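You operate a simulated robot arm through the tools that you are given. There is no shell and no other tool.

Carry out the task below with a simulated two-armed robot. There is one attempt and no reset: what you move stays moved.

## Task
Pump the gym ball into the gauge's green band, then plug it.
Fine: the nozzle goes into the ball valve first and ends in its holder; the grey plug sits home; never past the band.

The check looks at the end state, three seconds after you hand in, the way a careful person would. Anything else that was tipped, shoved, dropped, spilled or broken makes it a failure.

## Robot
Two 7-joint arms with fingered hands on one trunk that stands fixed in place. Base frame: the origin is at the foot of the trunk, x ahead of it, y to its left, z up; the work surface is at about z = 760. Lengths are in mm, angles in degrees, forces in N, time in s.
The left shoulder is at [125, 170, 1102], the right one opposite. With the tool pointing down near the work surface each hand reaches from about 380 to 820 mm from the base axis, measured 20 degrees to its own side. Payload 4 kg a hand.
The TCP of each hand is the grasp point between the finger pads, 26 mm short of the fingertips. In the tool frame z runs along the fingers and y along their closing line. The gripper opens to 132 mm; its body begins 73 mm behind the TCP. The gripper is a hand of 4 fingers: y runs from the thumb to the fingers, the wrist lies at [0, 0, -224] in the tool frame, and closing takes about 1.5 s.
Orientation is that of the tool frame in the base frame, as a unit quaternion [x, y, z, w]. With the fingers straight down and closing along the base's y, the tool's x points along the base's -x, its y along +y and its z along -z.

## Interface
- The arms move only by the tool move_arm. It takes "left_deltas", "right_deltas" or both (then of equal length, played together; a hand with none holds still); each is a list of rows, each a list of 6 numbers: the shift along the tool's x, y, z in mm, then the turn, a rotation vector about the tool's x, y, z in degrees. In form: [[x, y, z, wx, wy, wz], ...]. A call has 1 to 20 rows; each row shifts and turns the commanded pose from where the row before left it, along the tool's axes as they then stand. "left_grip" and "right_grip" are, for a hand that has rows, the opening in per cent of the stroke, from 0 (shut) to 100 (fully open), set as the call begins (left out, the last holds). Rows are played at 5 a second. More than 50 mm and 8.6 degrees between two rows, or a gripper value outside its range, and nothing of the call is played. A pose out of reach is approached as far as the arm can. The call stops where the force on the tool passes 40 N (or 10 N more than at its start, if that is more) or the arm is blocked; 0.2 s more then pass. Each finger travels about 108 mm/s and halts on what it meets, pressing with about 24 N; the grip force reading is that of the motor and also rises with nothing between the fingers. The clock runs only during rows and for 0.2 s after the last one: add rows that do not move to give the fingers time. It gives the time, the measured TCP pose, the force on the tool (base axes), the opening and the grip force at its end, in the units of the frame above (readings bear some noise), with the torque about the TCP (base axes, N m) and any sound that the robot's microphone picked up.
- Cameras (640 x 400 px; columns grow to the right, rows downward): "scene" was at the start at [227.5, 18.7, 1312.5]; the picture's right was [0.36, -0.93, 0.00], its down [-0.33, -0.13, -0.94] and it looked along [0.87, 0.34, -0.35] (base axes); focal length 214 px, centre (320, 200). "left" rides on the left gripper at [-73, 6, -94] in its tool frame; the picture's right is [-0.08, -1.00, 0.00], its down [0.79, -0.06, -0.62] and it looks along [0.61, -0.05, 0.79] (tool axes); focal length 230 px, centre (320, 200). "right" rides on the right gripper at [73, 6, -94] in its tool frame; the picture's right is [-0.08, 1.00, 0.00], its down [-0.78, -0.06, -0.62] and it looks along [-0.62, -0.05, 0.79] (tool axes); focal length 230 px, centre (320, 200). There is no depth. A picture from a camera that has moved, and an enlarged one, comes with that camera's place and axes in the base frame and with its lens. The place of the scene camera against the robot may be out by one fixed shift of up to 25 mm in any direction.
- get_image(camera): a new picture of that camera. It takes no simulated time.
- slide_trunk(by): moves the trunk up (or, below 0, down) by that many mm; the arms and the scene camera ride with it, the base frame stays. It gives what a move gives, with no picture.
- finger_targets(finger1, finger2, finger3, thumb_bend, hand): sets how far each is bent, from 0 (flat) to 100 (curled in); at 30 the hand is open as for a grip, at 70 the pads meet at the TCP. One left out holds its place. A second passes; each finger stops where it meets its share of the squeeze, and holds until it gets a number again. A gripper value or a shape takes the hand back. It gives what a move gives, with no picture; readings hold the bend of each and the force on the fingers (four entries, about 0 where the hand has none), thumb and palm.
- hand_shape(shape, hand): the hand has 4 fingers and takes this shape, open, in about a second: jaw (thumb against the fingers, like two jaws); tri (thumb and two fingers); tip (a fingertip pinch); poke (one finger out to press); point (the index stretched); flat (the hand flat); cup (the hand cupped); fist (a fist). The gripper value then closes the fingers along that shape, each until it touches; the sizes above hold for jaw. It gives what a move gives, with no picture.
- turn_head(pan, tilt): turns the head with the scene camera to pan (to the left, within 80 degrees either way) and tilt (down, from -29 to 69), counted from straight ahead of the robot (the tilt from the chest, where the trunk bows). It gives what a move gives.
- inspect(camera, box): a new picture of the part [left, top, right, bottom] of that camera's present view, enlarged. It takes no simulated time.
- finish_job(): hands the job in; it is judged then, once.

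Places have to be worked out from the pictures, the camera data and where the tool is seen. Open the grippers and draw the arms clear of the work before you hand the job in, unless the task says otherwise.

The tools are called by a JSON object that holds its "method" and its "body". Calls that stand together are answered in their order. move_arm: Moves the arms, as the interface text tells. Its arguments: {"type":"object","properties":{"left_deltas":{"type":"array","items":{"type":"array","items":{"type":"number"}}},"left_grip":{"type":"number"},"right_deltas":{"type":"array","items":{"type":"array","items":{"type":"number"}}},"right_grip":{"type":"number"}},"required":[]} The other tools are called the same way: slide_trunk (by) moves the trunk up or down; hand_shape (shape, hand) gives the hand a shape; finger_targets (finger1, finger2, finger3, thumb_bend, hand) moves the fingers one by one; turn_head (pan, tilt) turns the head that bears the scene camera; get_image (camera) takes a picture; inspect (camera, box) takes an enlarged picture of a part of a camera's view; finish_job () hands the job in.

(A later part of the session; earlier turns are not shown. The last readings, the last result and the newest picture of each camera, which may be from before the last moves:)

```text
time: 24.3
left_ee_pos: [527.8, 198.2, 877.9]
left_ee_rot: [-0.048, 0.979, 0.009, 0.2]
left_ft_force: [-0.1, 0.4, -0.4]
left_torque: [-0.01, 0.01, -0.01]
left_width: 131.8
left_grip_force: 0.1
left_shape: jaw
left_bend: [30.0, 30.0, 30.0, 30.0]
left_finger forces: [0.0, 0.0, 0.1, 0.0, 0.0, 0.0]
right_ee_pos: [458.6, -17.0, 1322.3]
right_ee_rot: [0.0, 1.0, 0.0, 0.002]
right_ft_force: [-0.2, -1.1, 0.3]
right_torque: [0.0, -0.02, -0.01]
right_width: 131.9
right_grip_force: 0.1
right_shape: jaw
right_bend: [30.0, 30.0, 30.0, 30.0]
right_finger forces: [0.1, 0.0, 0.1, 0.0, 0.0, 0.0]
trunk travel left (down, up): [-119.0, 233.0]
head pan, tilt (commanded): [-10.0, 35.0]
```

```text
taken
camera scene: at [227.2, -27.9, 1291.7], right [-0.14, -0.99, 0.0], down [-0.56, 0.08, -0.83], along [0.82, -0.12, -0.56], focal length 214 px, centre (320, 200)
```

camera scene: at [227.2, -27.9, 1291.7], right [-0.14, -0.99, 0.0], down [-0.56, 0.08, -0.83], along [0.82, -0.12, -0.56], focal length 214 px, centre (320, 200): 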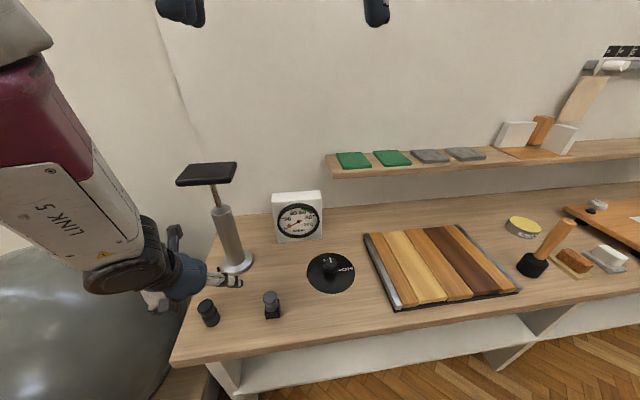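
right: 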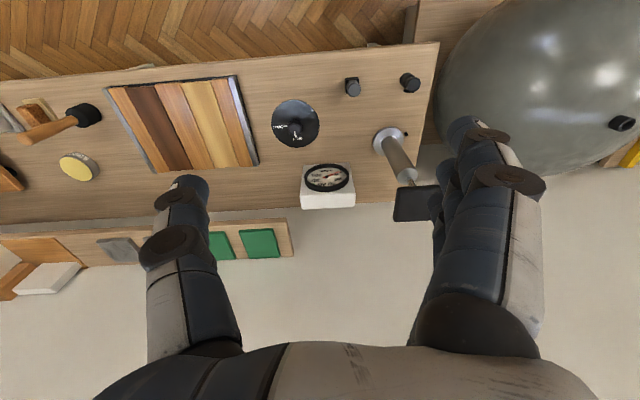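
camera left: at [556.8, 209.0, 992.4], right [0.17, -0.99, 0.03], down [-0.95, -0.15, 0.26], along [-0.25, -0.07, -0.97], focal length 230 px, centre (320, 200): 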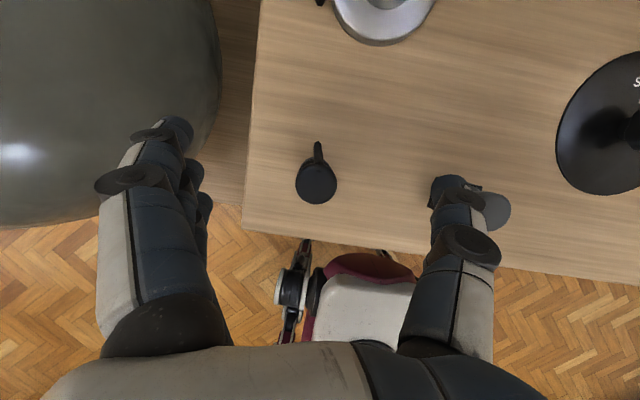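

Reach is fine now. I inspect the nozzle and plug from the scene camera to judge their heights.

{"method": "inspect", "body": {"camera": "scene", "box": [180, 270, 300, 345]}}

{"method": "inspect", "body": {"camera": "left", "box": [260, 130, 420, 230]}}

```text
5.33 times, centred on (240, 308) of scene
camera zoom: at [227.2, -27.9, 1291.7], right [-0.14, -0.99, 0.0], down [-0.56, 0.08, -0.83], along [0.82, -0.12, -0.56], focal length 1144 px, centre (747, -373)
```

zoom: 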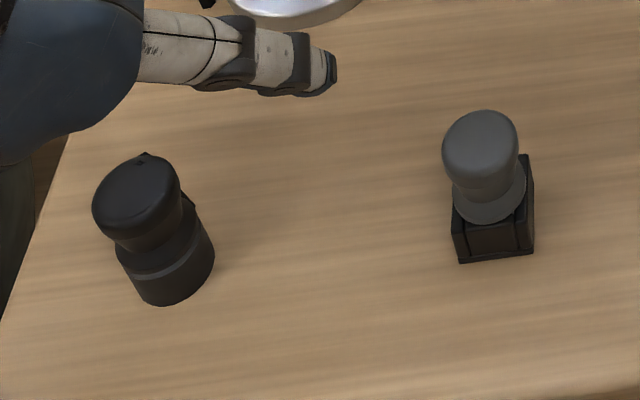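

```text
4.00 times, centred on (340, 180) of left
camera zoom: at [556.8, 209.0, 992.4], right [0.17, -0.99, 0.03], down [-0.95, -0.15, 0.26], along [-0.25, -0.07, -0.97], focal length 920 px, centre (240, 280)
```

zoom: 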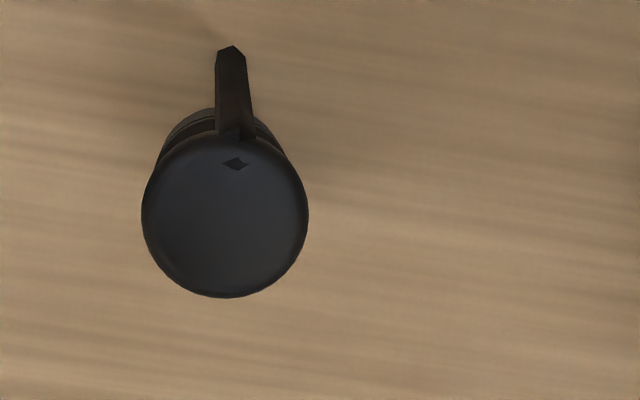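

The head's top is around z ≈ 820–828 and the holder's rim about 783. I lower the open hand to TCP z ≈ 812, straddling the nozzle head, then look before closing.

{"method": "move_arm", "body": {"left_deltas": [[9.2, 0, 20, 0, 0, 0], [9.2, 0, 20, 0, 0, 0], [9.2, 0, 20, 0, 0, 0], [0, 0, 0, 0, 0, 0]]}}

{"method": "get_image", "body": {"camera": "left"}}

{"method": "inspect", "body": {"camera": "scene", "box": [140, 240, 300, 345]}}

```text
time: 25.3
left_ee_pos: [526.9, 209.5, 810.8]
left_ee_rot: [-0.054, 0.978, 0.016, 0.202]
left_ft_force: [0.1, -0.3, -0.1]
left_torque: [0.02, -0.03, -0.01]
left_width: 131.7
left_grip_force: 0.0
left_shape: jaw
left_bend: [30.0, 30.0, 30.0, 30.0]
left_finger forces: [0.1, 0.0, 0.0, 0.0, 0.0, 0.0]
right_ee_pos: [459.1, -15.6, 1321.7]
right_ee_rot: [0.0, 1.0, 0.0, 0.0]
right_ft_force: [0.2, 0.5, -0.8]
right_torque: [-0.02, -0.01, 0.02]
right_width: 132.1
right_grip_force: 0.2
right_shape: jaw
right_bend: [30.0, 30.0, 30.0, 30.0]
right_finger forces: [0.0, 0.0, 0.0, 0.0, 0.0, 0.0]
trunk travel left (down, up): [-119.0, 233.0]
head pan, tilt (commanded): [-10.0, 35.0]
```

```text
taken
camera left: at [555.7, 218.0, 926.2], right [0.18, -0.98, 0.02], down [-0.95, -0.17, 0.26], along [-0.25, -0.07, -0.97], focal length 230 px, centre (320, 200)
```

left: 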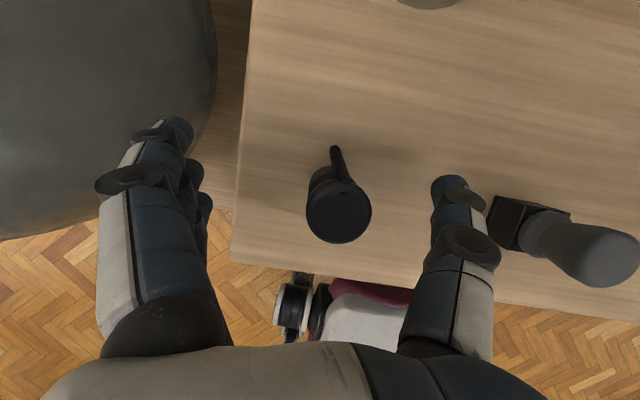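

```text
3.81 times, centred on (220, 292) of scene
camera zoom: at [227.0, -30.4, 1290.0], right [-0.17, -0.98, 0.0], down [-0.56, 0.1, -0.82], along [0.81, -0.14, -0.57], focal length 817 px, centre (701, -152)
```

zoom: 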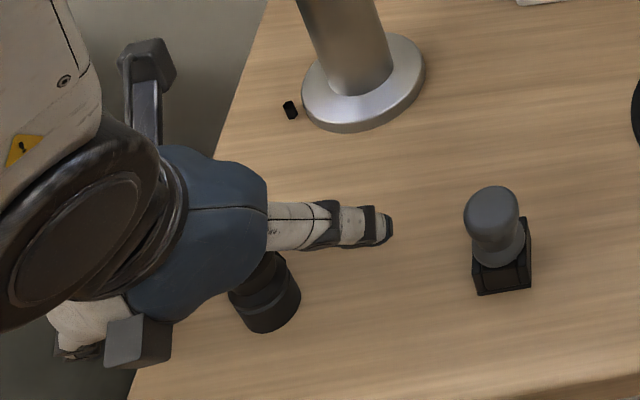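

The hand drifted about 10 mm to +y; the nozzle is at about (525, 199) with its top at z ≈ 819. I correct sideways, then re-check before closing.

{"method": "move_arm", "body": {"left_deltas": [[1.8, -5.1, 0.3, 0, 0, 0], [1.8, -5.1, 0.3, 0, 0, 0], [0, 0, 0, 0, 0, 0], [0, 0, 0, 0, 0, 0]]}}

{"method": "get_image", "body": {"camera": "left"}}

```text
time: 26.3
left_ee_pos: [522.2, 201.2, 805.3]
left_ee_rot: [-0.054, 0.98, 0.015, 0.193]
left_ft_force: [0.3, 0.2, -0.1]
left_torque: [-0.01, -0.03, 0.0]
left_width: 132.0
left_grip_force: 0.0
left_shape: jaw
left_bend: [30.0, 30.0, 30.0, 30.0]
left_finger forces: [0.1, 0.0, 0.0, 0.0, 0.0, 0.1]
right_ee_pos: [459.8, -17.3, 1321.7]
right_ee_rot: [0.0, 1.0, 0.0, 0.0]
right_ft_force: [-0.3, 0.4, 0.4]
right_torque: [0.04, -0.01, -0.01]
right_width: 132.0
right_grip_force: 0.0
right_shape: jaw
right_bend: [30.0, 30.0, 30.0, 30.0]
right_finger forces: [0.0, 0.1, 0.1, 0.0, 0.0, 0.0]
trunk travel left (down, up): [-119.0, 233.0]
head pan, tilt (commanded): [-10.0, 35.0]
```

```text
taken
camera left: at [552.9, 210.6, 918.8], right [0.18, -0.98, 0.02], down [-0.95, -0.17, 0.27], along [-0.26, -0.07, -0.96], focal length 230 px, centre (320, 200)
```

left: 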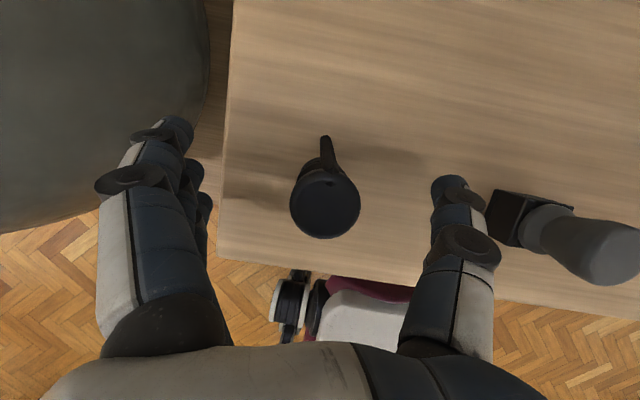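

Centred within a few mm. I make a last 4 mm correction and then close the hand on the nozzle head.

{"method": "move_arm", "body": {"left_deltas": [[-3.7, -1.8, -1.7, 0, 0, 0], [0, 0, 0, 0, 0, 0]]}}

{"method": "move_arm", "body": {"left_deltas": [[0, 0, 0, 0, 0, 0], [0, 0, 0, 0, 0, 0], [0, 0, 0, 0, 0, 0], [0, 0, 0, 0, 0, 0], [0, 0, 0, 0, 0, 0], [0, 0, 0, 0, 0, 0], [0, 0, 0, 0, 0, 0], [0, 0, 0, 0, 0, 0]], "left_grip": 5}}

{"method": "get_image", "body": {"camera": "left"}}

{"method": "get_image", "body": {"camera": "scene"}}

```text
time: 26.9
left_ee_pos: [524.5, 200.9, 807.3]
left_ee_rot: [-0.055, 0.98, 0.016, 0.193]
left_ft_force: [1.3, 0.9, -0.8]
left_torque: [-0.01, 0.0, 0.0]
left_width: 131.9
left_grip_force: 0.1
left_shape: jaw
left_bend: [30.0, 30.0, 30.0, 30.0]
left_finger forces: [0.1, 0.0, 0.0, 0.1, 0.0, 0.0]
right_ee_pos: [459.6, -17.7, 1321.7]
right_ee_rot: [0.0, 1.0, 0.0, 0.0]
right_ft_force: [-1.6, -0.8, -0.4]
right_torque: [0.0, -0.01, 0.02]
right_width: 131.9
right_grip_force: 0.0
right_shape: jaw
right_bend: [30.0, 30.0, 30.0, 30.0]
right_finger forces: [0.0, 0.0, 0.0, 0.0, 0.1, 0.1]
trunk travel left (down, up): [-119.0, 233.0]
head pan, tilt (commanded): [-10.0, 35.0]
```

```text
time: 28.7
left_ee_pos: [525.6, 197.9, 808.6]
left_ee_rot: [-0.054, 0.979, 0.014, 0.195]
left_ft_force: [-5.6, -1.3, -4.8]
left_torque: [-0.05, 0.16, 0.0]
left_width: 11.9
left_grip_force: 24.0
left_shape: jaw
left_bend: [68.0, 72.0, 72.0, 71.0]
left_finger forces: [1.1, 8.9, 10.4, 0.0, 19.8, 0.1]
right_ee_pos: [460.4, -17.2, 1321.9]
right_ee_rot: [-0.001, 1.0, 0.0, 0.0]
right_ft_force: [0.3, 0.6, 0.1]
right_torque: [0.01, -0.01, 0.0]
right_width: 131.9
right_grip_force: 0.0
right_shape: jaw
right_bend: [30.0, 30.0, 30.0, 30.0]
right_finger forces: [0.0, 0.0, 0.0, 0.0, 0.0, 0.0]
trunk travel left (down, up): [-119.0, 233.0]
head pan, tilt (commanded): [-10.0, 35.0]
```

```text
taken
camera left: at [555.3, 207.0, 923.3], right [0.18, -0.98, 0.02], down [-0.95, -0.17, 0.27], along [-0.26, -0.07, -0.96], focal length 230 px, centre (320, 200)
```

left: 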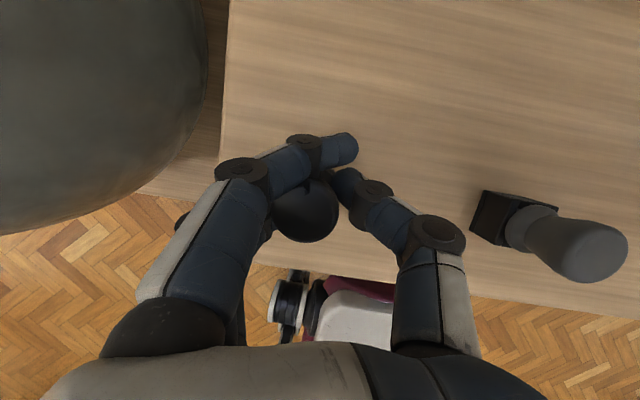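

```text
taken
camera scene: at [227.4, -30.3, 1289.8], right [-0.17, -0.98, 0.0], down [-0.56, 0.1, -0.82], along [0.81, -0.14, -0.57], focal length 214 px, centre (320, 200)
```

scene: 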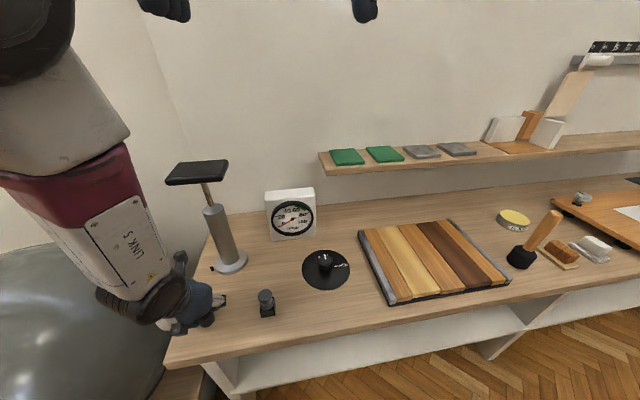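

The width closed to 12 mm, so the fingers met something thinner than the head. I look closely at what is between them.

{"method": "inspect", "body": {"camera": "left", "box": [240, 120, 400, 260]}}

{"method": "inspect", "body": {"camera": "scene", "box": [120, 230, 280, 345]}}

{"method": "get_image", "body": {"camera": "right"}}

```text
2.86 times, centred on (320, 190) of left
camera zoom: at [555.3, 207.0, 923.3], right [0.18, -0.98, 0.02], down [-0.95, -0.17, 0.27], along [-0.26, -0.07, -0.96], focal length 657 px, centre (320, 229)
```

zoom: 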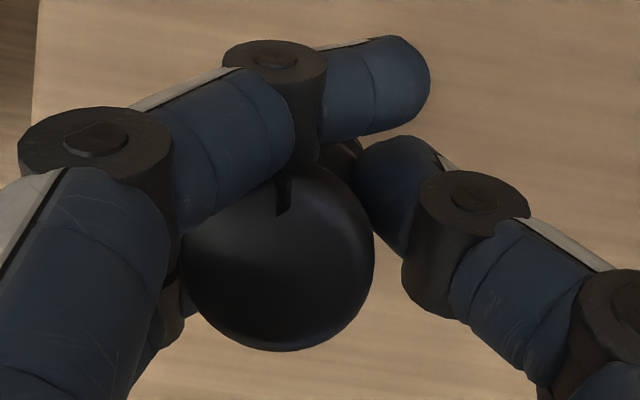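

```text
3.48 times, centred on (200, 288) of scene
camera zoom: at [227.4, -30.3, 1289.8], right [-0.17, -0.98, 0.0], down [-0.56, 0.1, -0.82], along [0.81, -0.14, -0.57], focal length 746 px, centre (737, -104)
```

zoom: 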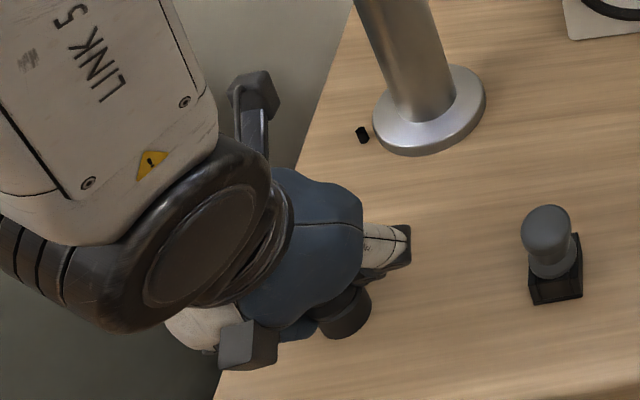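

```text
taken
camera right: at [387.0, -11.8, 1413.7], right [0.08, 1.0, 0.0], down [0.78, -0.06, 0.62], along [0.61, -0.05, -0.79], focal length 230 px, centre (320, 200)
```

right: 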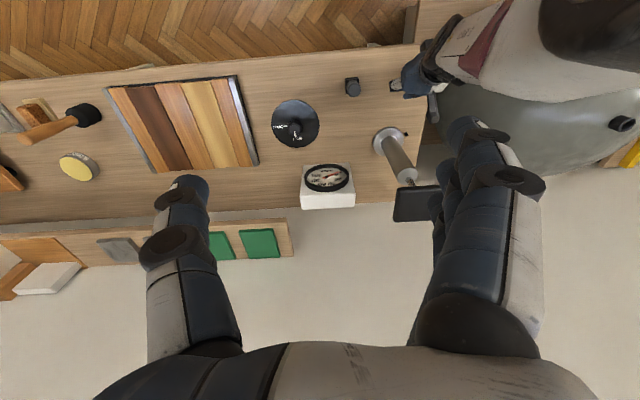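

The fingers seem to have closed around the neck below the head (the head sits proximal of the pads). I open again, rise 11 mm and check the alignment before re-gripping on the head itself.

{"method": "move_arm", "body": {"left_deltas": [[0, 0, 0, 0, 0, 0], [0, 0, 0, 0, 0, 0], [0, 0, 0, 0, 0, 0], [0, 0, 0, 0, 0, 0], [0, 0, 0, 0, 0, 0], [0, 0, 0, 0, 0, 0], [-2.1, 0.1, -5.1, 0, 0, 0], [-2.1, 0.1, -5.1, 0, 0, 0], [0, 0, 0, 0, 0, 0]], "left_grip": 70}}

{"method": "inspect", "body": {"camera": "left", "box": [200, 100, 440, 250]}}

{"method": "inspect", "body": {"camera": "scene", "box": [120, 230, 280, 345]}}

```text
time: 30.7
left_ee_pos: [523.8, 199.2, 815.2]
left_ee_rot: [-0.055, 0.98, 0.017, 0.193]
left_ft_force: [-0.4, 0.4, -0.2]
left_torque: [0.0, 0.02, -0.03]
left_width: 92.0
left_grip_force: 0.1
left_shape: jaw
left_bend: [68.0, 68.0, 68.0, 64.0]
left_finger forces: [0.1, 0.0, 0.1, 0.1, 0.1, 0.1]
right_ee_pos: [459.7, -17.5, 1321.9]
right_ee_rot: [0.0, 1.0, 0.0, 0.0]
right_ft_force: [-0.2, -0.3, 0.7]
right_torque: [0.02, -0.01, 0.01]
right_width: 131.8
right_grip_force: 0.1
right_shape: jaw
right_bend: [30.0, 30.0, 30.0, 30.0]
right_finger forces: [0.0, 0.0, 0.1, 0.0, 0.0, 0.1]
trunk travel left (down, up): [-119.0, 233.0]
head pan, tilt (commanded): [-10.0, 35.0]
```

```text
2.67 times, centred on (320, 175) of left
camera zoom: at [553.8, 206.7, 929.8], right [0.18, -0.98, 0.02], down [-0.95, -0.17, 0.27], along [-0.26, -0.07, -0.96], focal length 614 px, centre (320, 267)
```

zoom: 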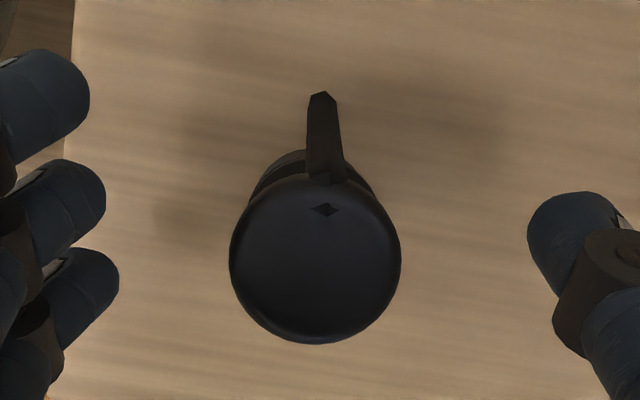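

```text
3.48 times, centred on (200, 288) of scene
camera zoom: at [227.7, -30.3, 1289.8], right [-0.17, -0.98, 0.0], down [-0.56, 0.1, -0.82], along [0.81, -0.14, -0.57], focal length 746 px, centre (737, -104)
```

zoom: 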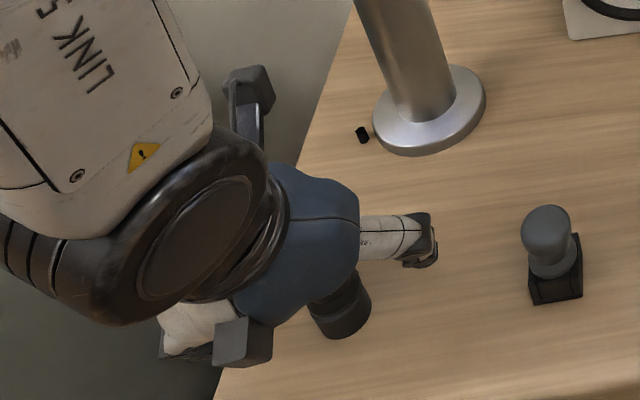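

The nozzle is undisturbed and the earlier grip was in fact balanced: two fingers against the thumb on the head, but off-centre by ~6.5 mm toward the fingers. I shift the hand by that amount and close again at z ≈ 810.

{"method": "move_arm", "body": {"left_deltas": [[0.5, -6, 5.4, 0, 0, 0], [0, 0, 0, 0, 0, 0]]}}

{"method": "move_arm", "body": {"left_deltas": [[0, 0, 0, 0, 0, 0], [0, 0, 0, 0, 0, 0], [0, 0, 0, 0, 0, 0], [0, 0, 0, 0, 0, 0], [0, 0, 0, 0, 0, 0], [0, 0, 0, 0, 0, 0], [0, 0, 0, 0, 0, 0]], "left_grip": 5}}

{"method": "inspect", "body": {"camera": "left", "box": [200, 100, 440, 250]}}

```text
time: 31.3
left_ee_pos: [530.2, 189.9, 816.1]
left_ee_rot: [-0.053, 0.979, 0.012, 0.195]
left_ft_force: [-0.5, 1.5, 0.1]
left_torque: [-0.02, -0.02, 0.01]
left_width: 92.0
left_grip_force: 0.1
left_shape: jaw
left_bend: [68.0, 68.0, 68.0, 64.0]
left_finger forces: [0.0, 0.0, 0.1, 0.0, 0.1, 0.1]
right_ee_pos: [460.6, -17.2, 1321.3]
right_ee_rot: [-0.001, 1.0, 0.0, 0.0]
right_ft_force: [0.2, 0.3, -0.2]
right_torque: [-0.01, 0.02, 0.01]
right_width: 131.7
right_grip_force: 0.0
right_shape: jaw
right_bend: [30.0, 30.0, 30.0, 30.0]
right_finger forces: [0.0, 0.0, 0.1, 0.0, 0.0, 0.0]
trunk travel left (down, up): [-119.0, 233.0]
head pan, tilt (commanded): [-10.0, 35.0]
```

```text
time: 32.9
left_ee_pos: [529.1, 192.6, 814.0]
left_ee_rot: [-0.053, 0.979, 0.011, 0.195]
left_ft_force: [4.8, 3.2, 5.7]
left_torque: [0.21, -0.08, -0.08]
left_width: 11.3
left_grip_force: 23.9
left_shape: jaw
left_bend: [68.0, 72.0, 73.0, 72.0]
left_finger forces: [0.1, 10.4, 9.0, 0.0, 18.6, 0.1]
right_ee_pos: [459.8, -17.4, 1321.9]
right_ee_rot: [0.0, 1.0, -0.001, 0.0]
right_ft_force: [0.7, 0.4, 0.9]
right_torque: [-0.03, -0.03, 0.02]
right_width: 131.6
right_grip_force: 0.1
right_shape: jaw
right_bend: [30.0, 30.0, 30.0, 30.0]
right_finger forces: [0.0, 0.0, 0.0, 0.0, 0.1, 0.0]
trunk travel left (down, up): [-119.0, 233.0]
head pan, tilt (commanded): [-10.0, 35.0]
```

```text
2.67 times, centred on (320, 175) of left
camera zoom: at [558.7, 201.2, 928.8], right [0.18, -0.98, 0.03], down [-0.95, -0.17, 0.27], along [-0.26, -0.07, -0.96], focal length 614 px, centre (320, 267)
```

zoom: 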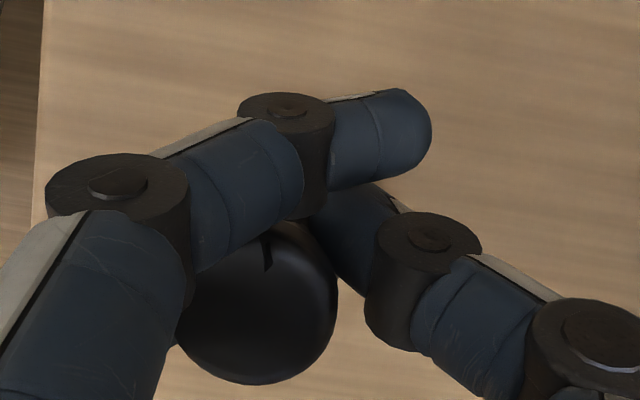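

The grip ended off-centre (the hand moved further than commanded). I open, let the arm settle and measure again.

{"method": "move_arm", "body": {"left_deltas": [[0, 0, 0, 0, 0, 0], [0, 0, 0, 0, 0, 0], [0, 0, 0, 0, 0, 0], [0, 0, 0, 0, 0, 0], [0, 0, 0, 0, 0, 0], [0, 0, 0, 0, 0, 0], [0, 0, 0, 0, 0, 0], [0, 0, 0, 0, 0, 0]], "left_grip": 60}}

{"method": "inspect", "body": {"camera": "left", "box": [200, 100, 440, 250]}}

```text
time: 34.7
left_ee_pos: [528.6, 191.6, 814.5]
left_ee_rot: [-0.054, 0.979, 0.012, 0.196]
left_ft_force: [0.1, -0.6, 0.5]
left_torque: [0.01, 0.04, -0.01]
left_width: 79.1
left_grip_force: 0.0
left_shape: jaw
left_bend: [71.0, 71.0, 71.0, 71.0]
left_finger forces: [0.1, 0.0, 0.0, 0.1, 0.0, 0.0]
right_ee_pos: [459.3, -16.6, 1322.3]
right_ee_rot: [0.0, 1.0, -0.001, 0.0]
right_ft_force: [0.7, -1.2, 0.1]
right_torque: [-0.01, 0.02, 0.0]
right_width: 132.0
right_grip_force: 0.1
right_shape: jaw
right_bend: [30.0, 30.0, 30.0, 30.0]
right_finger forces: [0.0, 0.0, 0.0, 0.0, 0.1, 0.0]
trunk travel left (down, up): [-119.0, 233.0]
head pan, tilt (commanded): [-10.0, 35.0]
```

```text
2.67 times, centred on (320, 175) of left
camera zoom: at [558.5, 200.8, 928.8], right [0.18, -0.98, 0.03], down [-0.95, -0.17, 0.27], along [-0.26, -0.07, -0.96], focal length 614 px, centre (320, 267)
```

zoom: 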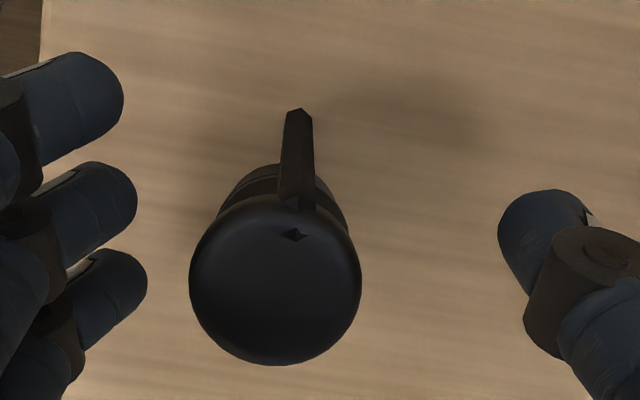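

The arm is settled at (528.6, 191.6, 814.5); the nozzle is at (525.2, 199.5) with top 818. I rise 70 mm and try the "tri" shape, which may give a better-centred three-point hold on a round head.

{"method": "move_arm", "body": {"left_deltas": [[-13.3, 0.3, -32.4, 0, 0, 0], [-13.3, 0.3, -32.4, 0, 0, 0], [0, 0, 0, 0, 0, 0]]}}

{"method": "hand_shape", "body": {"shape": "tri", "hand": "left"}}

{"method": "get_image", "body": {"camera": "left"}}

```text
time: 35.5
left_ee_pos: [524.5, 183.1, 878.7]
left_ee_rot: [-0.029, 0.98, 0.032, 0.195]
left_ft_force: [0.4, -0.9, -0.5]
left_torque: [0.01, 0.03, 0.0]
left_width: 78.8
left_grip_force: 0.2
left_shape: jaw
left_bend: [71.0, 71.0, 71.0, 71.0]
left_finger forces: [0.0, 0.1, 0.0, 0.0, 0.0, 0.1]
right_ee_pos: [461.6, -15.6, 1321.1]
right_ee_rot: [0.001, 1.0, 0.0, 0.0]
right_ft_force: [0.7, 0.0, 0.6]
right_torque: [-0.03, 0.0, 0.01]
right_width: 132.1
right_grip_force: 0.0
right_shape: jaw
right_bend: [30.0, 30.0, 30.0, 30.0]
right_finger forces: [0.0, 0.0, 0.0, 0.1, 0.0, 0.1]
trunk travel left (down, up): [-119.0, 233.0]
head pan, tilt (commanded): [-10.0, 35.0]
```

```text
time: 36.4
left_ee_pos: [525.1, 182.1, 882.2]
left_ee_rot: [-0.029, 0.979, 0.031, 0.198]
left_ft_force: [-0.4, -0.6, 0.2]
left_torque: [-0.01, 0.0, 0.02]
left_width: 131.9
left_grip_force: 0.0
left_shape: tri
left_bend: [30.0, 30.0, 0.0, 30.0]
left_finger forces: [0.1, 0.0, 0.0, 0.1, 0.0, 0.0]
right_ee_pos: [459.9, -16.6, 1322.2]
right_ee_rot: [0.0, 1.0, 0.0, 0.0]
right_ft_force: [-0.8, 0.8, -0.1]
right_torque: [0.02, -0.02, -0.02]
right_width: 131.8
right_grip_force: 0.1
right_shape: jaw
right_bend: [30.0, 30.0, 30.0, 30.0]
right_finger forces: [0.0, 0.0, 0.1, 0.0, 0.1, 0.0]
trunk travel left (down, up): [-119.0, 233.0]
head pan, tilt (commanded): [-10.0, 35.0]
```

```text
taken
camera left: at [554.7, 185.5, 996.8], right [0.14, -0.99, -0.02], down [-0.96, -0.14, 0.26], along [-0.26, -0.02, -0.97], focal length 230 px, centre (320, 200)
```

left: 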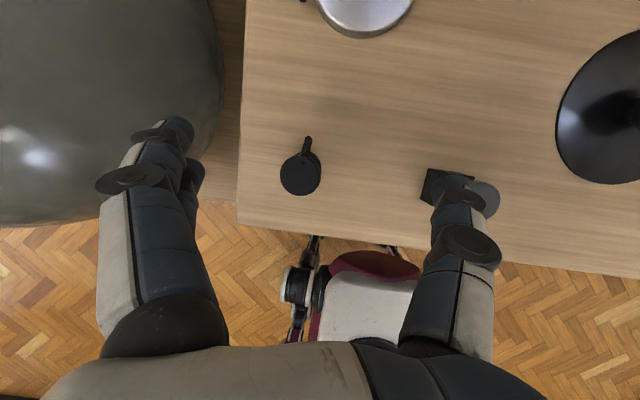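

In "tri" the third finger is stretched out of the way. I close it part-way in the air here (fingertips are ~35 mm above the nozzle) to see where the thumb and fingers meet.

{"method": "move_arm", "body": {"left_deltas": [[0, 0, 0, 0, 0, 0], [0, 0, 0, 0, 0, 0], [0, 0, 0, 0, 0, 0], [0, 0, 0, 0, 0, 0], [0, 0, 0, 0, 0, 0], [0, 0, 0, 0, 0, 0], [0, 0, 0, 0, 0, 0]], "left_grip": 25}}

{"method": "inspect", "body": {"camera": "left", "box": [200, 100, 440, 250]}}

{"method": "hand_shape", "body": {"shape": "jaw", "hand": "left"}}

{"method": "move_arm", "body": {"left_deltas": [[0, 0, 0, 0, 0, 0], [0, 0, 0, 0, 0, 0], [0, 0, 0, 0, 0, 0], [0, 0, 0, 0, 0, 0], [0, 0, 0, 0, 0, 0], [0, 0, 0, 0, 0, 0], [0, 0, 0, 0, 0, 0]], "left_grip": 25}}

{"method": "inspect", "body": {"camera": "left", "box": [200, 100, 440, 250]}}

```text
time: 38.0
left_ee_pos: [525.8, 181.8, 882.1]
left_ee_rot: [-0.029, 0.979, 0.031, 0.198]
left_ft_force: [0.2, 0.2, 0.2]
left_torque: [-0.01, -0.04, -0.01]
left_width: 33.6
left_grip_force: 0.0
left_shape: tri
left_bend: [73.0, 73.0, 0.0, 70.0]
left_finger forces: [0.0, 0.0, 0.0, 0.1, 0.0, 0.1]
right_ee_pos: [460.2, -17.2, 1321.8]
right_ee_rot: [0.0, 1.0, 0.001, 0.0]
right_ft_force: [-1.1, 0.3, 0.2]
right_torque: [0.03, -0.02, -0.01]
right_width: 131.7
right_grip_force: 0.1
right_shape: jaw
right_bend: [30.0, 30.0, 30.0, 30.0]
right_finger forces: [0.0, 0.0, 0.0, 0.0, 0.1, 0.1]
trunk travel left (down, up): [-119.0, 233.0]
head pan, tilt (commanded): [-10.0, 35.0]
```

```text
2.67 times, centred on (320, 175) of left
camera zoom: at [554.8, 185.6, 997.3], right [0.14, -0.99, -0.02], down [-0.96, -0.14, 0.26], along [-0.26, -0.02, -0.97], focal length 614 px, centre (320, 267)
```

zoom: 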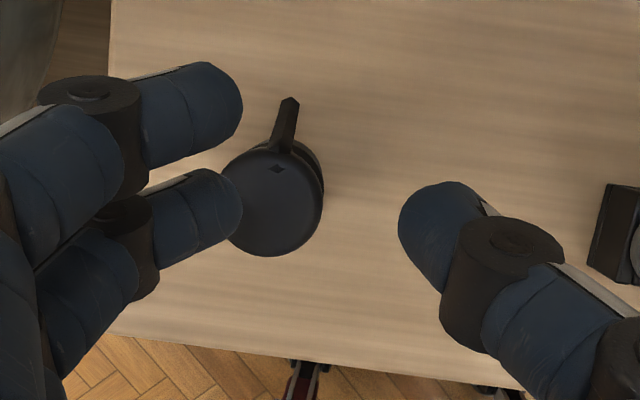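

```text
time: 38.9
left_ee_pos: [525.1, 183.2, 881.9]
left_ee_rot: [-0.029, 0.979, 0.031, 0.197]
left_ft_force: [-0.7, -1.1, 0.3]
left_torque: [0.04, -0.02, 0.02]
left_width: 131.8
left_grip_force: 0.0
left_shape: jaw
left_bend: [30.0, 30.0, 30.0, 30.0]
left_finger forces: [0.0, 0.0, 0.0, 0.0, 0.1, 0.0]
right_ee_pos: [460.0, -16.8, 1322.2]
right_ee_rot: [-0.001, 1.0, 0.0, 0.0]
right_ft_force: [0.2, -0.3, 0.4]
right_torque: [0.01, -0.04, 0.01]
right_width: 132.0
right_grip_force: 0.1
right_shape: jaw
right_bend: [30.0, 30.0, 30.0, 30.0]
right_finger forces: [0.1, 0.0, 0.1, 0.0, 0.0, 0.1]
trunk travel left (down, up): [-119.0, 233.0]
head pan, tilt (commanded): [-10.0, 35.0]
```

```text
time: 40.5
left_ee_pos: [526.7, 182.1, 881.9]
left_ee_rot: [-0.027, 0.979, 0.03, 0.198]
left_ft_force: [0.0, 0.2, -1.2]
left_torque: [-0.01, 0.01, 0.02]
left_width: 33.3
left_grip_force: 0.1
left_shape: jaw
left_bend: [73.0, 73.0, 73.0, 70.0]
left_finger forces: [0.0, 0.0, 0.1, 0.0, 0.0, 0.0]
right_ee_pos: [459.7, -16.9, 1321.8]
right_ee_rot: [0.0, 1.0, 0.0, 0.0]
right_ft_force: [0.3, 0.2, -0.2]
right_torque: [0.03, 0.02, -0.03]
right_width: 131.6
right_grip_force: 0.0
right_shape: jaw
right_bend: [30.0, 30.0, 30.0, 30.0]
right_finger forces: [0.0, 0.0, 0.0, 0.1, 0.0, 0.0]
trunk travel left (down, up): [-119.0, 233.0]
head pan, tilt (commanded): [-10.0, 35.0]
```

```text
2.67 times, centred on (320, 175) of left
camera zoom: at [554.8, 185.8, 997.0], right [0.14, -0.99, -0.02], down [-0.96, -0.14, 0.26], along [-0.26, -0.02, -0.97], focal length 614 px, centre (320, 267)
```

zoom: 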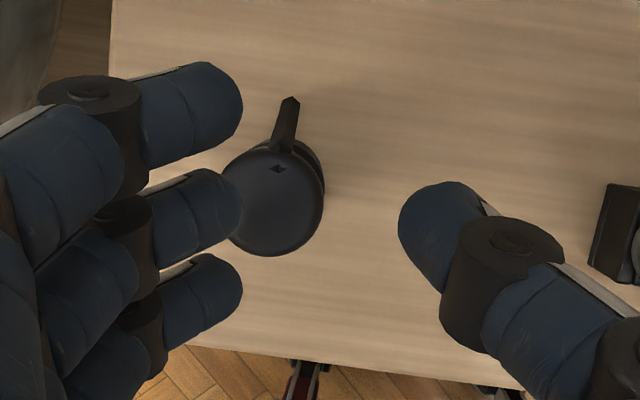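

Now it's clear: when closing, the fingertips hook inward and meet about 26 mm beyond the TCP. So the hand must be ~25 mm higher, with the head between the fingertips. I open, level, and go to TCP ≈ (528, 200, 834).

{"method": "move_arm", "body": {"left_deltas": [[0, 0, 0, 3.0, 0, 0], [0, 0, 0, 0, 0, 0], [0, 0, 0, 0, 0, 0], [0, 0, 0, 0, 0, 0], [0, 17.5, 0, 0, 0, 0], [8.5, 0, 22.4, 0, 0, 0], [8.5, 0, 22.4, 0, 0, 0], [0, 0, 0, 0, 0, 0], [0, 0, 0, 0, 0, 0], [0, 0, 0, 0, 0, 0]], "left_grip": 60}}

{"method": "inspect", "body": {"camera": "left", "box": [200, 100, 440, 250]}}

```text
time: 42.7
left_ee_pos: [531.4, 205.7, 838.4]
left_ee_rot: [-0.047, 0.979, -0.011, 0.2]
left_ft_force: [0.1, 0.0, 0.4]
left_torque: [0.0, -0.02, -0.01]
left_width: 78.6
left_grip_force: 0.1
left_shape: jaw
left_bend: [71.0, 71.0, 71.0, 71.0]
left_finger forces: [0.1, 0.1, 0.0, 0.1, 0.1, 0.0]
right_ee_pos: [460.3, -16.8, 1322.6]
right_ee_rot: [0.0, 1.0, 0.0, 0.0]
right_ft_force: [-0.6, -0.4, 0.0]
right_torque: [0.0, 0.0, 0.03]
right_width: 131.8
right_grip_force: 0.1
right_shape: jaw
right_bend: [30.0, 30.0, 30.0, 30.0]
right_finger forces: [0.0, 0.0, 0.1, 0.0, 0.1, 0.0]
trunk travel left (down, up): [-119.0, 233.0]
head pan, tilt (commanded): [-10.0, 35.0]
```

```text
2.67 times, centred on (320, 175) of left
camera zoom: at [558.4, 218.2, 951.5], right [0.16, -0.98, 0.07], down [-0.96, -0.13, 0.26], along [-0.25, -0.11, -0.96], focal length 614 px, centre (320, 267)
```

zoom: 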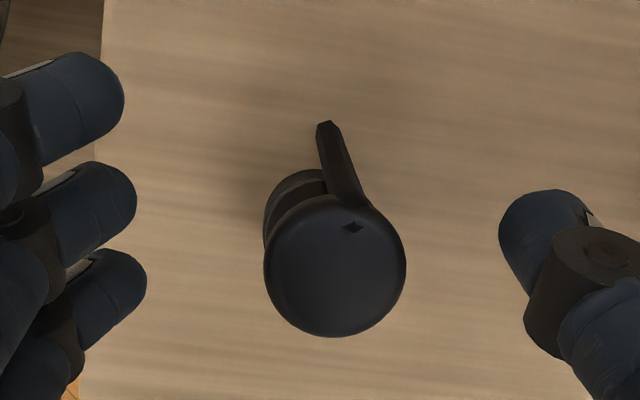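

The hand is near the grasp point; a small sideways and roll correction is needed. I apply it and check again.

{"method": "move_arm", "body": {"left_deltas": [[0, 0, 0, -2.5, 0, 0], [5.0, -5.3, 2.7, 0, 0, 0], [0, 0, 0, 0, 0, 0], [0, 0, 0, 0, 0, 0], [0, 0, 0, 0, 0, 0]]}}

{"method": "inspect", "body": {"camera": "left", "box": [200, 100, 440, 250]}}

```text
time: 43.9
left_ee_pos: [525.7, 197.8, 830.1]
left_ee_rot: [-0.052, 0.979, 0.011, 0.195]
left_ft_force: [0.6, 0.1, 0.2]
left_torque: [0.01, -0.02, 0.03]
left_width: 78.7
left_grip_force: 0.0
left_shape: jaw
left_bend: [71.0, 71.0, 71.0, 71.0]
left_finger forces: [0.0, 0.0, 0.0, 0.0, 0.0, 0.0]
right_ee_pos: [458.7, -16.1, 1321.6]
right_ee_rot: [0.0, 1.0, 0.0, 0.0]
right_ft_force: [0.0, -0.1, 0.6]
right_torque: [0.01, -0.01, 0.03]
right_width: 131.9
right_grip_force: 0.1
right_shape: jaw
right_bend: [30.0, 30.0, 30.0, 30.0]
right_finger forces: [0.0, 0.0, 0.1, 0.0, 0.0, 0.0]
trunk travel left (down, up): [-119.0, 233.0]
head pan, tilt (commanded): [-10.0, 35.0]
```

```text
2.67 times, centred on (320, 175) of left
camera zoom: at [554.0, 208.7, 943.8], right [0.18, -0.98, 0.03], down [-0.95, -0.16, 0.27], along [-0.26, -0.08, -0.96], focal length 614 px, centre (320, 267)
```

zoom: 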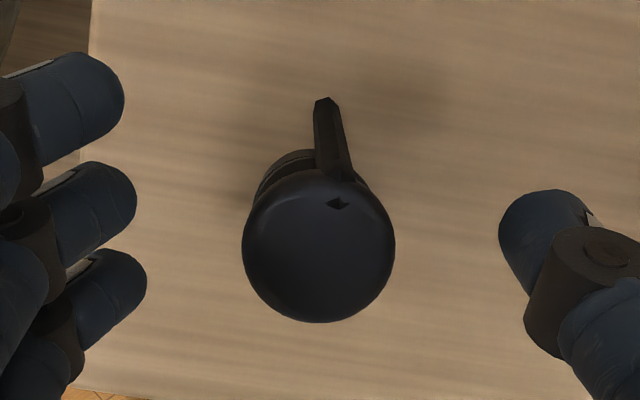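

Well centred now between fingers and thumb. I raise 4 mm and close.

{"method": "move_arm", "body": {"left_deltas": [[-1.5, 0, -3.7, 0, 0, 0], [0, 0, 0, 0, 0, 0]]}}

{"method": "move_arm", "body": {"left_deltas": [[0, 0, 0, 0, 0, 0], [0, 0, 0, 0, 0, 0], [0, 0, 0, 0, 0, 0], [0, 0, 0, 0, 0, 0], [0, 0, 0, 0, 0, 0], [0, 0, 0, 0, 0, 0], [0, 0, 0, 0, 0, 0]], "left_grip": 8}}

{"method": "inspect", "body": {"camera": "left", "box": [200, 100, 440, 250]}}

```text
time: 44.5
left_ee_pos: [522.7, 199.5, 832.3]
left_ee_rot: [-0.052, 0.979, 0.01, 0.196]
left_ft_force: [-0.2, -0.4, -0.2]
left_torque: [0.02, 0.0, 0.0]
left_width: 78.8
left_grip_force: 0.1
left_shape: jaw
left_bend: [71.0, 71.0, 71.0, 71.0]
left_finger forces: [0.0, 0.0, 0.0, 0.1, 0.0, 0.1]
right_ee_pos: [460.3, -16.1, 1322.2]
right_ee_rot: [0.0, 1.0, 0.001, 0.0]
right_ft_force: [0.0, 0.3, -0.2]
right_torque: [0.01, 0.0, -0.04]
right_width: 132.1
right_grip_force: 0.1
right_shape: jaw
right_bend: [30.0, 30.0, 30.0, 30.0]
right_finger forces: [0.1, 0.0, 0.1, 0.1, 0.0, 0.0]
trunk travel left (down, up): [-119.0, 233.0]
head pan, tilt (commanded): [-10.0, 35.0]
```

```text
time: 46.1
left_ee_pos: [524.8, 196.9, 835.2]
left_ee_rot: [-0.051, 0.979, 0.009, 0.197]
left_ft_force: [-3.6, 3.1, -1.8]
left_torque: [0.26, 0.29, 0.04]
left_width: 11.5
left_grip_force: 24.0
left_shape: jaw
left_bend: [67.0, 72.0, 71.0, 70.0]
left_finger forces: [0.1, 10.2, 15.5, 0.0, 18.1, 0.0]
right_ee_pos: [460.3, -17.2, 1322.2]
right_ee_rot: [0.001, 1.0, 0.0, 0.0]
right_ft_force: [-1.6, 0.0, 0.6]
right_torque: [-0.01, 0.0, 0.0]
right_width: 131.9
right_grip_force: 0.0
right_shape: jaw
right_bend: [30.0, 30.0, 30.0, 30.0]
right_finger forces: [0.1, 0.0, 0.0, 0.0, 0.1, 0.0]
trunk travel left (down, up): [-119.0, 233.0]
head pan, tilt (commanded): [-10.0, 35.0]
```

```text
2.67 times, centred on (320, 175) of left
camera zoom: at [553.8, 208.0, 949.5], right [0.17, -0.98, 0.03], down [-0.95, -0.16, 0.26], along [-0.26, -0.08, -0.96], focal length 614 px, centre (320, 267)
```

zoom: 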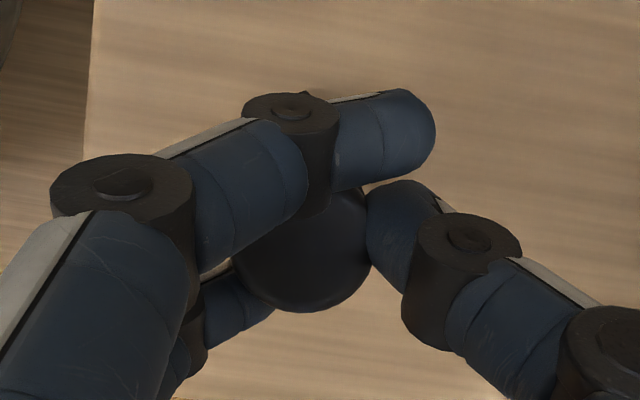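

The head now sits between fingers 2, 3 and the thumb, with a balanced three-point hold. I test-lift 12 mm gently.

{"method": "move_arm", "body": {"left_deltas": [[-1.2, 0, -2.8, 0, 0, 0], [-1.2, 0, -2.8, 0, 0, 0], [-1.2, 0, -2.8, 0, 0, 0], [-1.2, 0, -2.8, 0, 0, 0], [0, 0, 0, 0, 0, 0]]}}

{"method": "inspect", "body": {"camera": "left", "box": [200, 100, 440, 250]}}

{"method": "inspect", "body": {"camera": "scene", "box": [120, 230, 280, 345]}}

```text
time: 47.3
left_ee_pos: [522.8, 199.1, 843.9]
left_ee_rot: [-0.052, 0.98, 0.011, 0.193]
left_ft_force: [-0.6, 2.9, -1.6]
left_torque: [0.16, 0.13, 0.0]
left_width: 11.3
left_grip_force: 23.7
left_shape: jaw
left_bend: [67.0, 72.0, 71.0, 71.0]
left_finger forces: [0.0, 10.5, 11.7, 0.1, 19.5, 0.0]
right_ee_pos: [460.7, -17.5, 1321.3]
right_ee_rot: [0.0, 1.0, 0.001, 0.0]
right_ft_force: [0.1, -0.3, -0.2]
right_torque: [0.0, -0.02, 0.03]
right_width: 131.7
right_grip_force: 0.1
right_shape: jaw
right_bend: [30.0, 30.0, 30.0, 30.0]
right_finger forces: [0.1, 0.1, 0.0, 0.1, 0.1, 0.0]
trunk travel left (down, up): [-119.0, 233.0]
head pan, tilt (commanded): [-10.0, 35.0]
```

```text
2.67 times, centred on (320, 175) of left
camera zoom: at [552.7, 208.8, 958.0], right [0.18, -0.98, 0.03], down [-0.95, -0.16, 0.27], along [-0.26, -0.08, -0.96], focal length 614 px, centre (320, 267)
```

zoom: 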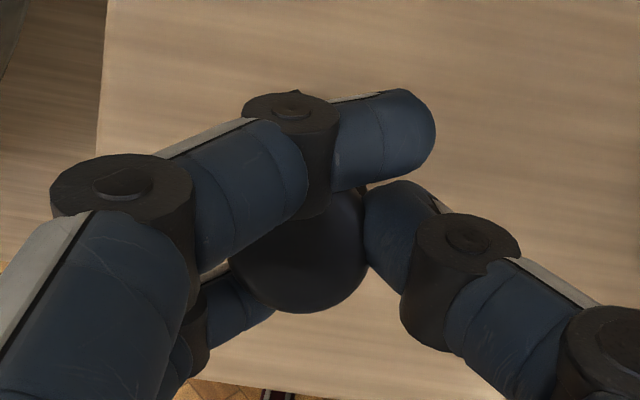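

```text
3.48 times, centred on (200, 288) of scene
camera zoom: at [227.5, -30.1, 1289.8], right [-0.17, -0.98, 0.0], down [-0.56, 0.1, -0.82], along [0.81, -0.14, -0.57], focal length 746 px, centre (737, -104)
```

zoom: 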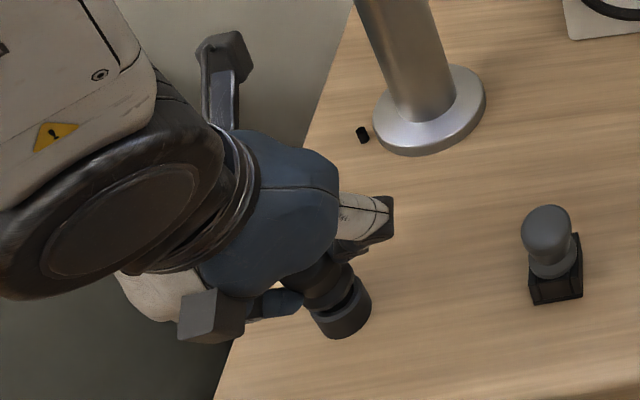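

The nozzle came along without shifting in the fingers, and it is leaving the ring holder. I lift on another 36 mm.

{"method": "move_arm", "body": {"left_deltas": [[-2.3, 0, -5.5, 0, 0, 0], [-2.3, 0, -5.5, 0, 0, 0], [-2.3, 0, -5.5, 0, 0, 0], [-2.3, 0, -5.5, 0, 0, 0], [-2.3, 0, -5.5, 0, 0, 0], [-2.3, 0, -5.5, 0, 0, 0], [0, 0, 0, 0, 0, 0]]}}

{"method": "inspect", "body": {"camera": "left", "box": [200, 100, 440, 250]}}

{"method": "get_image", "body": {"camera": "scene"}}

```text
time: 48.9
left_ee_pos: [521.7, 194.1, 877.9]
left_ee_rot: [-0.037, 0.98, 0.02, 0.194]
left_ft_force: [-0.6, 0.7, -0.3]
left_torque: [0.01, 0.03, 0.03]
left_width: 11.5
left_grip_force: 24.5
left_shape: jaw
left_bend: [67.0, 71.0, 71.0, 71.0]
left_finger forces: [0.0, 10.6, 10.0, 0.0, 20.4, 0.1]
right_ee_pos: [460.6, -17.7, 1321.4]
right_ee_rot: [0.0, 1.0, 0.0, 0.0]
right_ft_force: [0.2, 0.4, -1.0]
right_torque: [-0.01, 0.01, 0.0]
right_width: 132.1
right_grip_force: 0.1
right_shape: jaw
right_bend: [30.0, 30.0, 30.0, 30.0]
right_finger forces: [0.0, 0.1, 0.0, 0.0, 0.0, 0.1]
trunk travel left (down, up): [-119.0, 233.0]
head pan, tilt (commanded): [-10.0, 35.0]
```

```text
2.67 times, centred on (320, 175) of left
camera zoom: at [552.4, 200.6, 993.2], right [0.15, -0.99, 0.01], down [-0.95, -0.14, 0.27], along [-0.27, -0.05, -0.96], focal length 614 px, centre (320, 267)
```

zoom: 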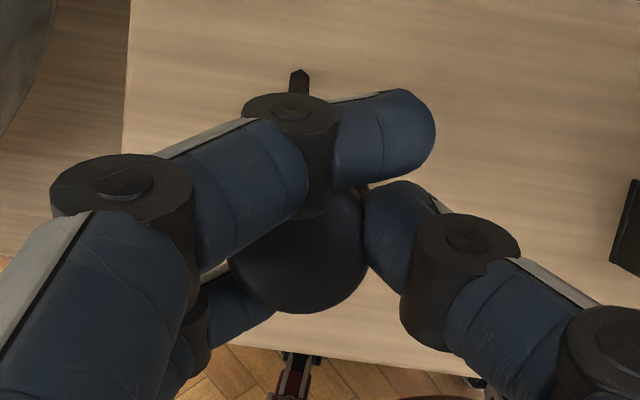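

```text
taken
camera scene: at [227.6, -30.3, 1289.8], right [-0.17, -0.98, 0.0], down [-0.56, 0.1, -0.82], along [0.81, -0.14, -0.57], focal length 214 px, centre (320, 200)
```

scene: 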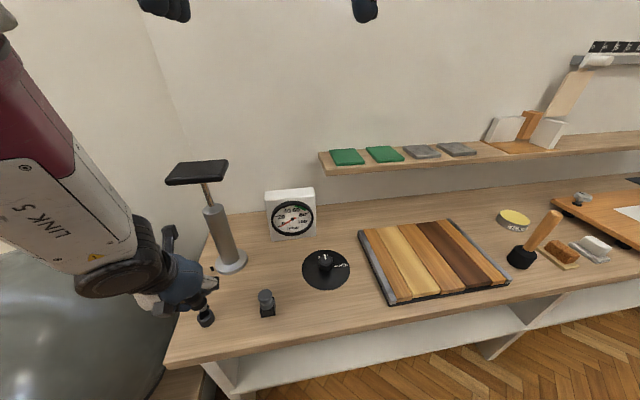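

Let me zoom in on the nozzle underside from the scene camera.

{"method": "inspect", "body": {"camera": "scene", "box": [150, 250, 250, 345]}}

{"method": "inspect", "body": {"camera": "right", "box": [340, 20, 460, 120]}}

```text
4.21 times, centred on (200, 298) of scene
camera zoom: at [227.6, -30.3, 1289.8], right [-0.17, -0.98, 0.0], down [-0.56, 0.1, -0.82], along [0.81, -0.14, -0.57], focal length 903 px, centre (825, -210)
```

zoom: 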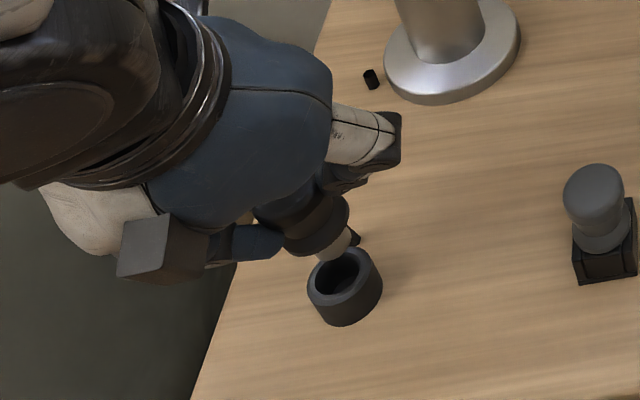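

```text
4.00 times, centred on (400, 70) of right
camera zoom: at [387.3, -11.7, 1413.7], right [0.08, 1.0, 0.0], down [0.78, -0.06, 0.62], along [0.61, -0.05, -0.79], focal length 920 px, centre (0, 720)
```

zoom: 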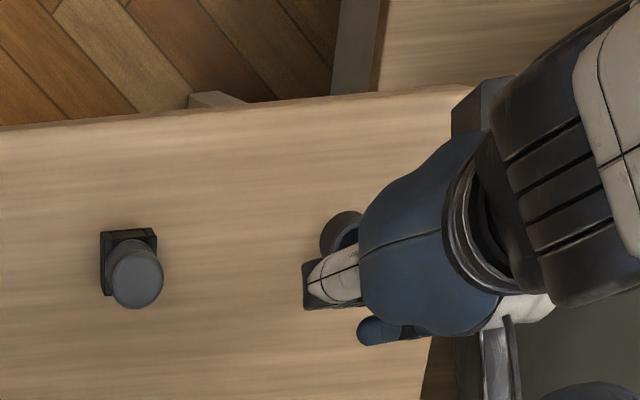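

The nozzle (with its pale tip) is clear of the ring. I carry it outwards: first to (560, 380, 930), then yaw to 41°.

{"method": "move_arm", "body": {"left_deltas": [[-14.2, 35.2, -5, 0, 0, 0], [-14.2, 35.2, -5, 0, 0, 0], [-14.2, 35.2, -5, 0, 0, 0], [-14.2, 35.2, -5, 0, 0, 0], [-14.2, 35.2, -5, 0, 0, 0], [0, 0, 0, -2.65, 0.01, -6.48], [0, 0, 0, -2.65, 0.01, -6.48], [0, 0, 0, -2.65, 0.01, -6.48], [0, 0, 0, -2.65, 0.01, -6.48], [0, 0, 0, -2.65, 0.01, -6.48], [0, 0, 0, 0, 0, 0]]}}

{"method": "get_image", "body": {"camera": "left"}}

{"method": "turn_head", "body": {"pan": 45, "tilt": 35}}

```text
time: 51.3
left_ee_pos: [566.5, 373.1, 939.0]
left_ee_rot: [-0.332, 0.921, 0.072, 0.192]
left_ft_force: [-0.6, -0.4, -0.2]
left_torque: [-0.01, -0.01, -0.02]
left_width: 11.7
left_grip_force: 23.9
left_shape: jaw
left_bend: [67.0, 71.0, 71.0, 71.0]
left_finger forces: [0.0, 10.7, 10.0, 0.0, 20.2, 0.1]
right_ee_pos: [460.3, -17.7, 1321.0]
right_ee_rot: [0.001, 1.0, 0.0, 0.0]
right_ft_force: [-0.6, -0.4, 0.2]
right_torque: [0.05, 0.03, 0.0]
right_width: 131.9
right_grip_force: 0.0
right_shape: jaw
right_bend: [30.0, 30.0, 30.0, 30.0]
right_finger forces: [0.0, 0.0, 0.1, 0.0, 0.1, 0.0]
trunk travel left (down, up): [-119.0, 233.0]
head pan, tilt (commanded): [-10.0, 35.0]
```

```text
taken
camera left: at [584.6, 396.2, 1054.9], right [0.69, -0.72, 0.03], down [-0.7, -0.67, 0.25], along [-0.16, -0.19, -0.97], focal length 230 px, centre (320, 200)
```

left: 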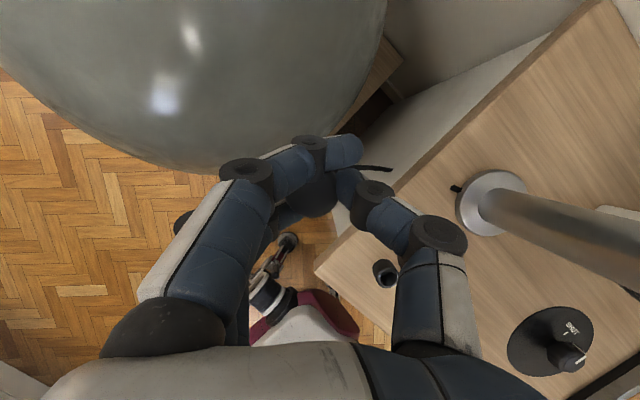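

```text
time: 52.6
left_ee_pos: [564.0, 374.8, 936.0]
left_ee_rot: [-0.332, 0.921, 0.075, 0.189]
left_ft_force: [0.3, 0.3, -0.1]
left_torque: [0.03, -0.01, 0.0]
left_width: 11.5
left_grip_force: 24.1
left_shape: jaw
left_bend: [67.0, 71.0, 71.0, 71.0]
left_finger forces: [0.1, 10.7, 10.1, 0.0, 20.2, 0.0]
right_ee_pos: [460.3, -17.1, 1322.6]
right_ee_rot: [-0.001, 1.0, -0.001, 0.0]
right_ft_force: [-0.3, -0.1, -0.1]
right_torque: [-0.03, 0.02, 0.0]
right_width: 131.8
right_grip_force: 0.1
right_shape: jaw
right_bend: [30.0, 30.0, 30.0, 30.0]
right_finger forces: [0.0, 0.0, 0.1, 0.0, 0.0, 0.1]
trunk travel left (down, up): [-119.0, 233.0]
head pan, tilt (commanded): [45.0, 35.0]
```

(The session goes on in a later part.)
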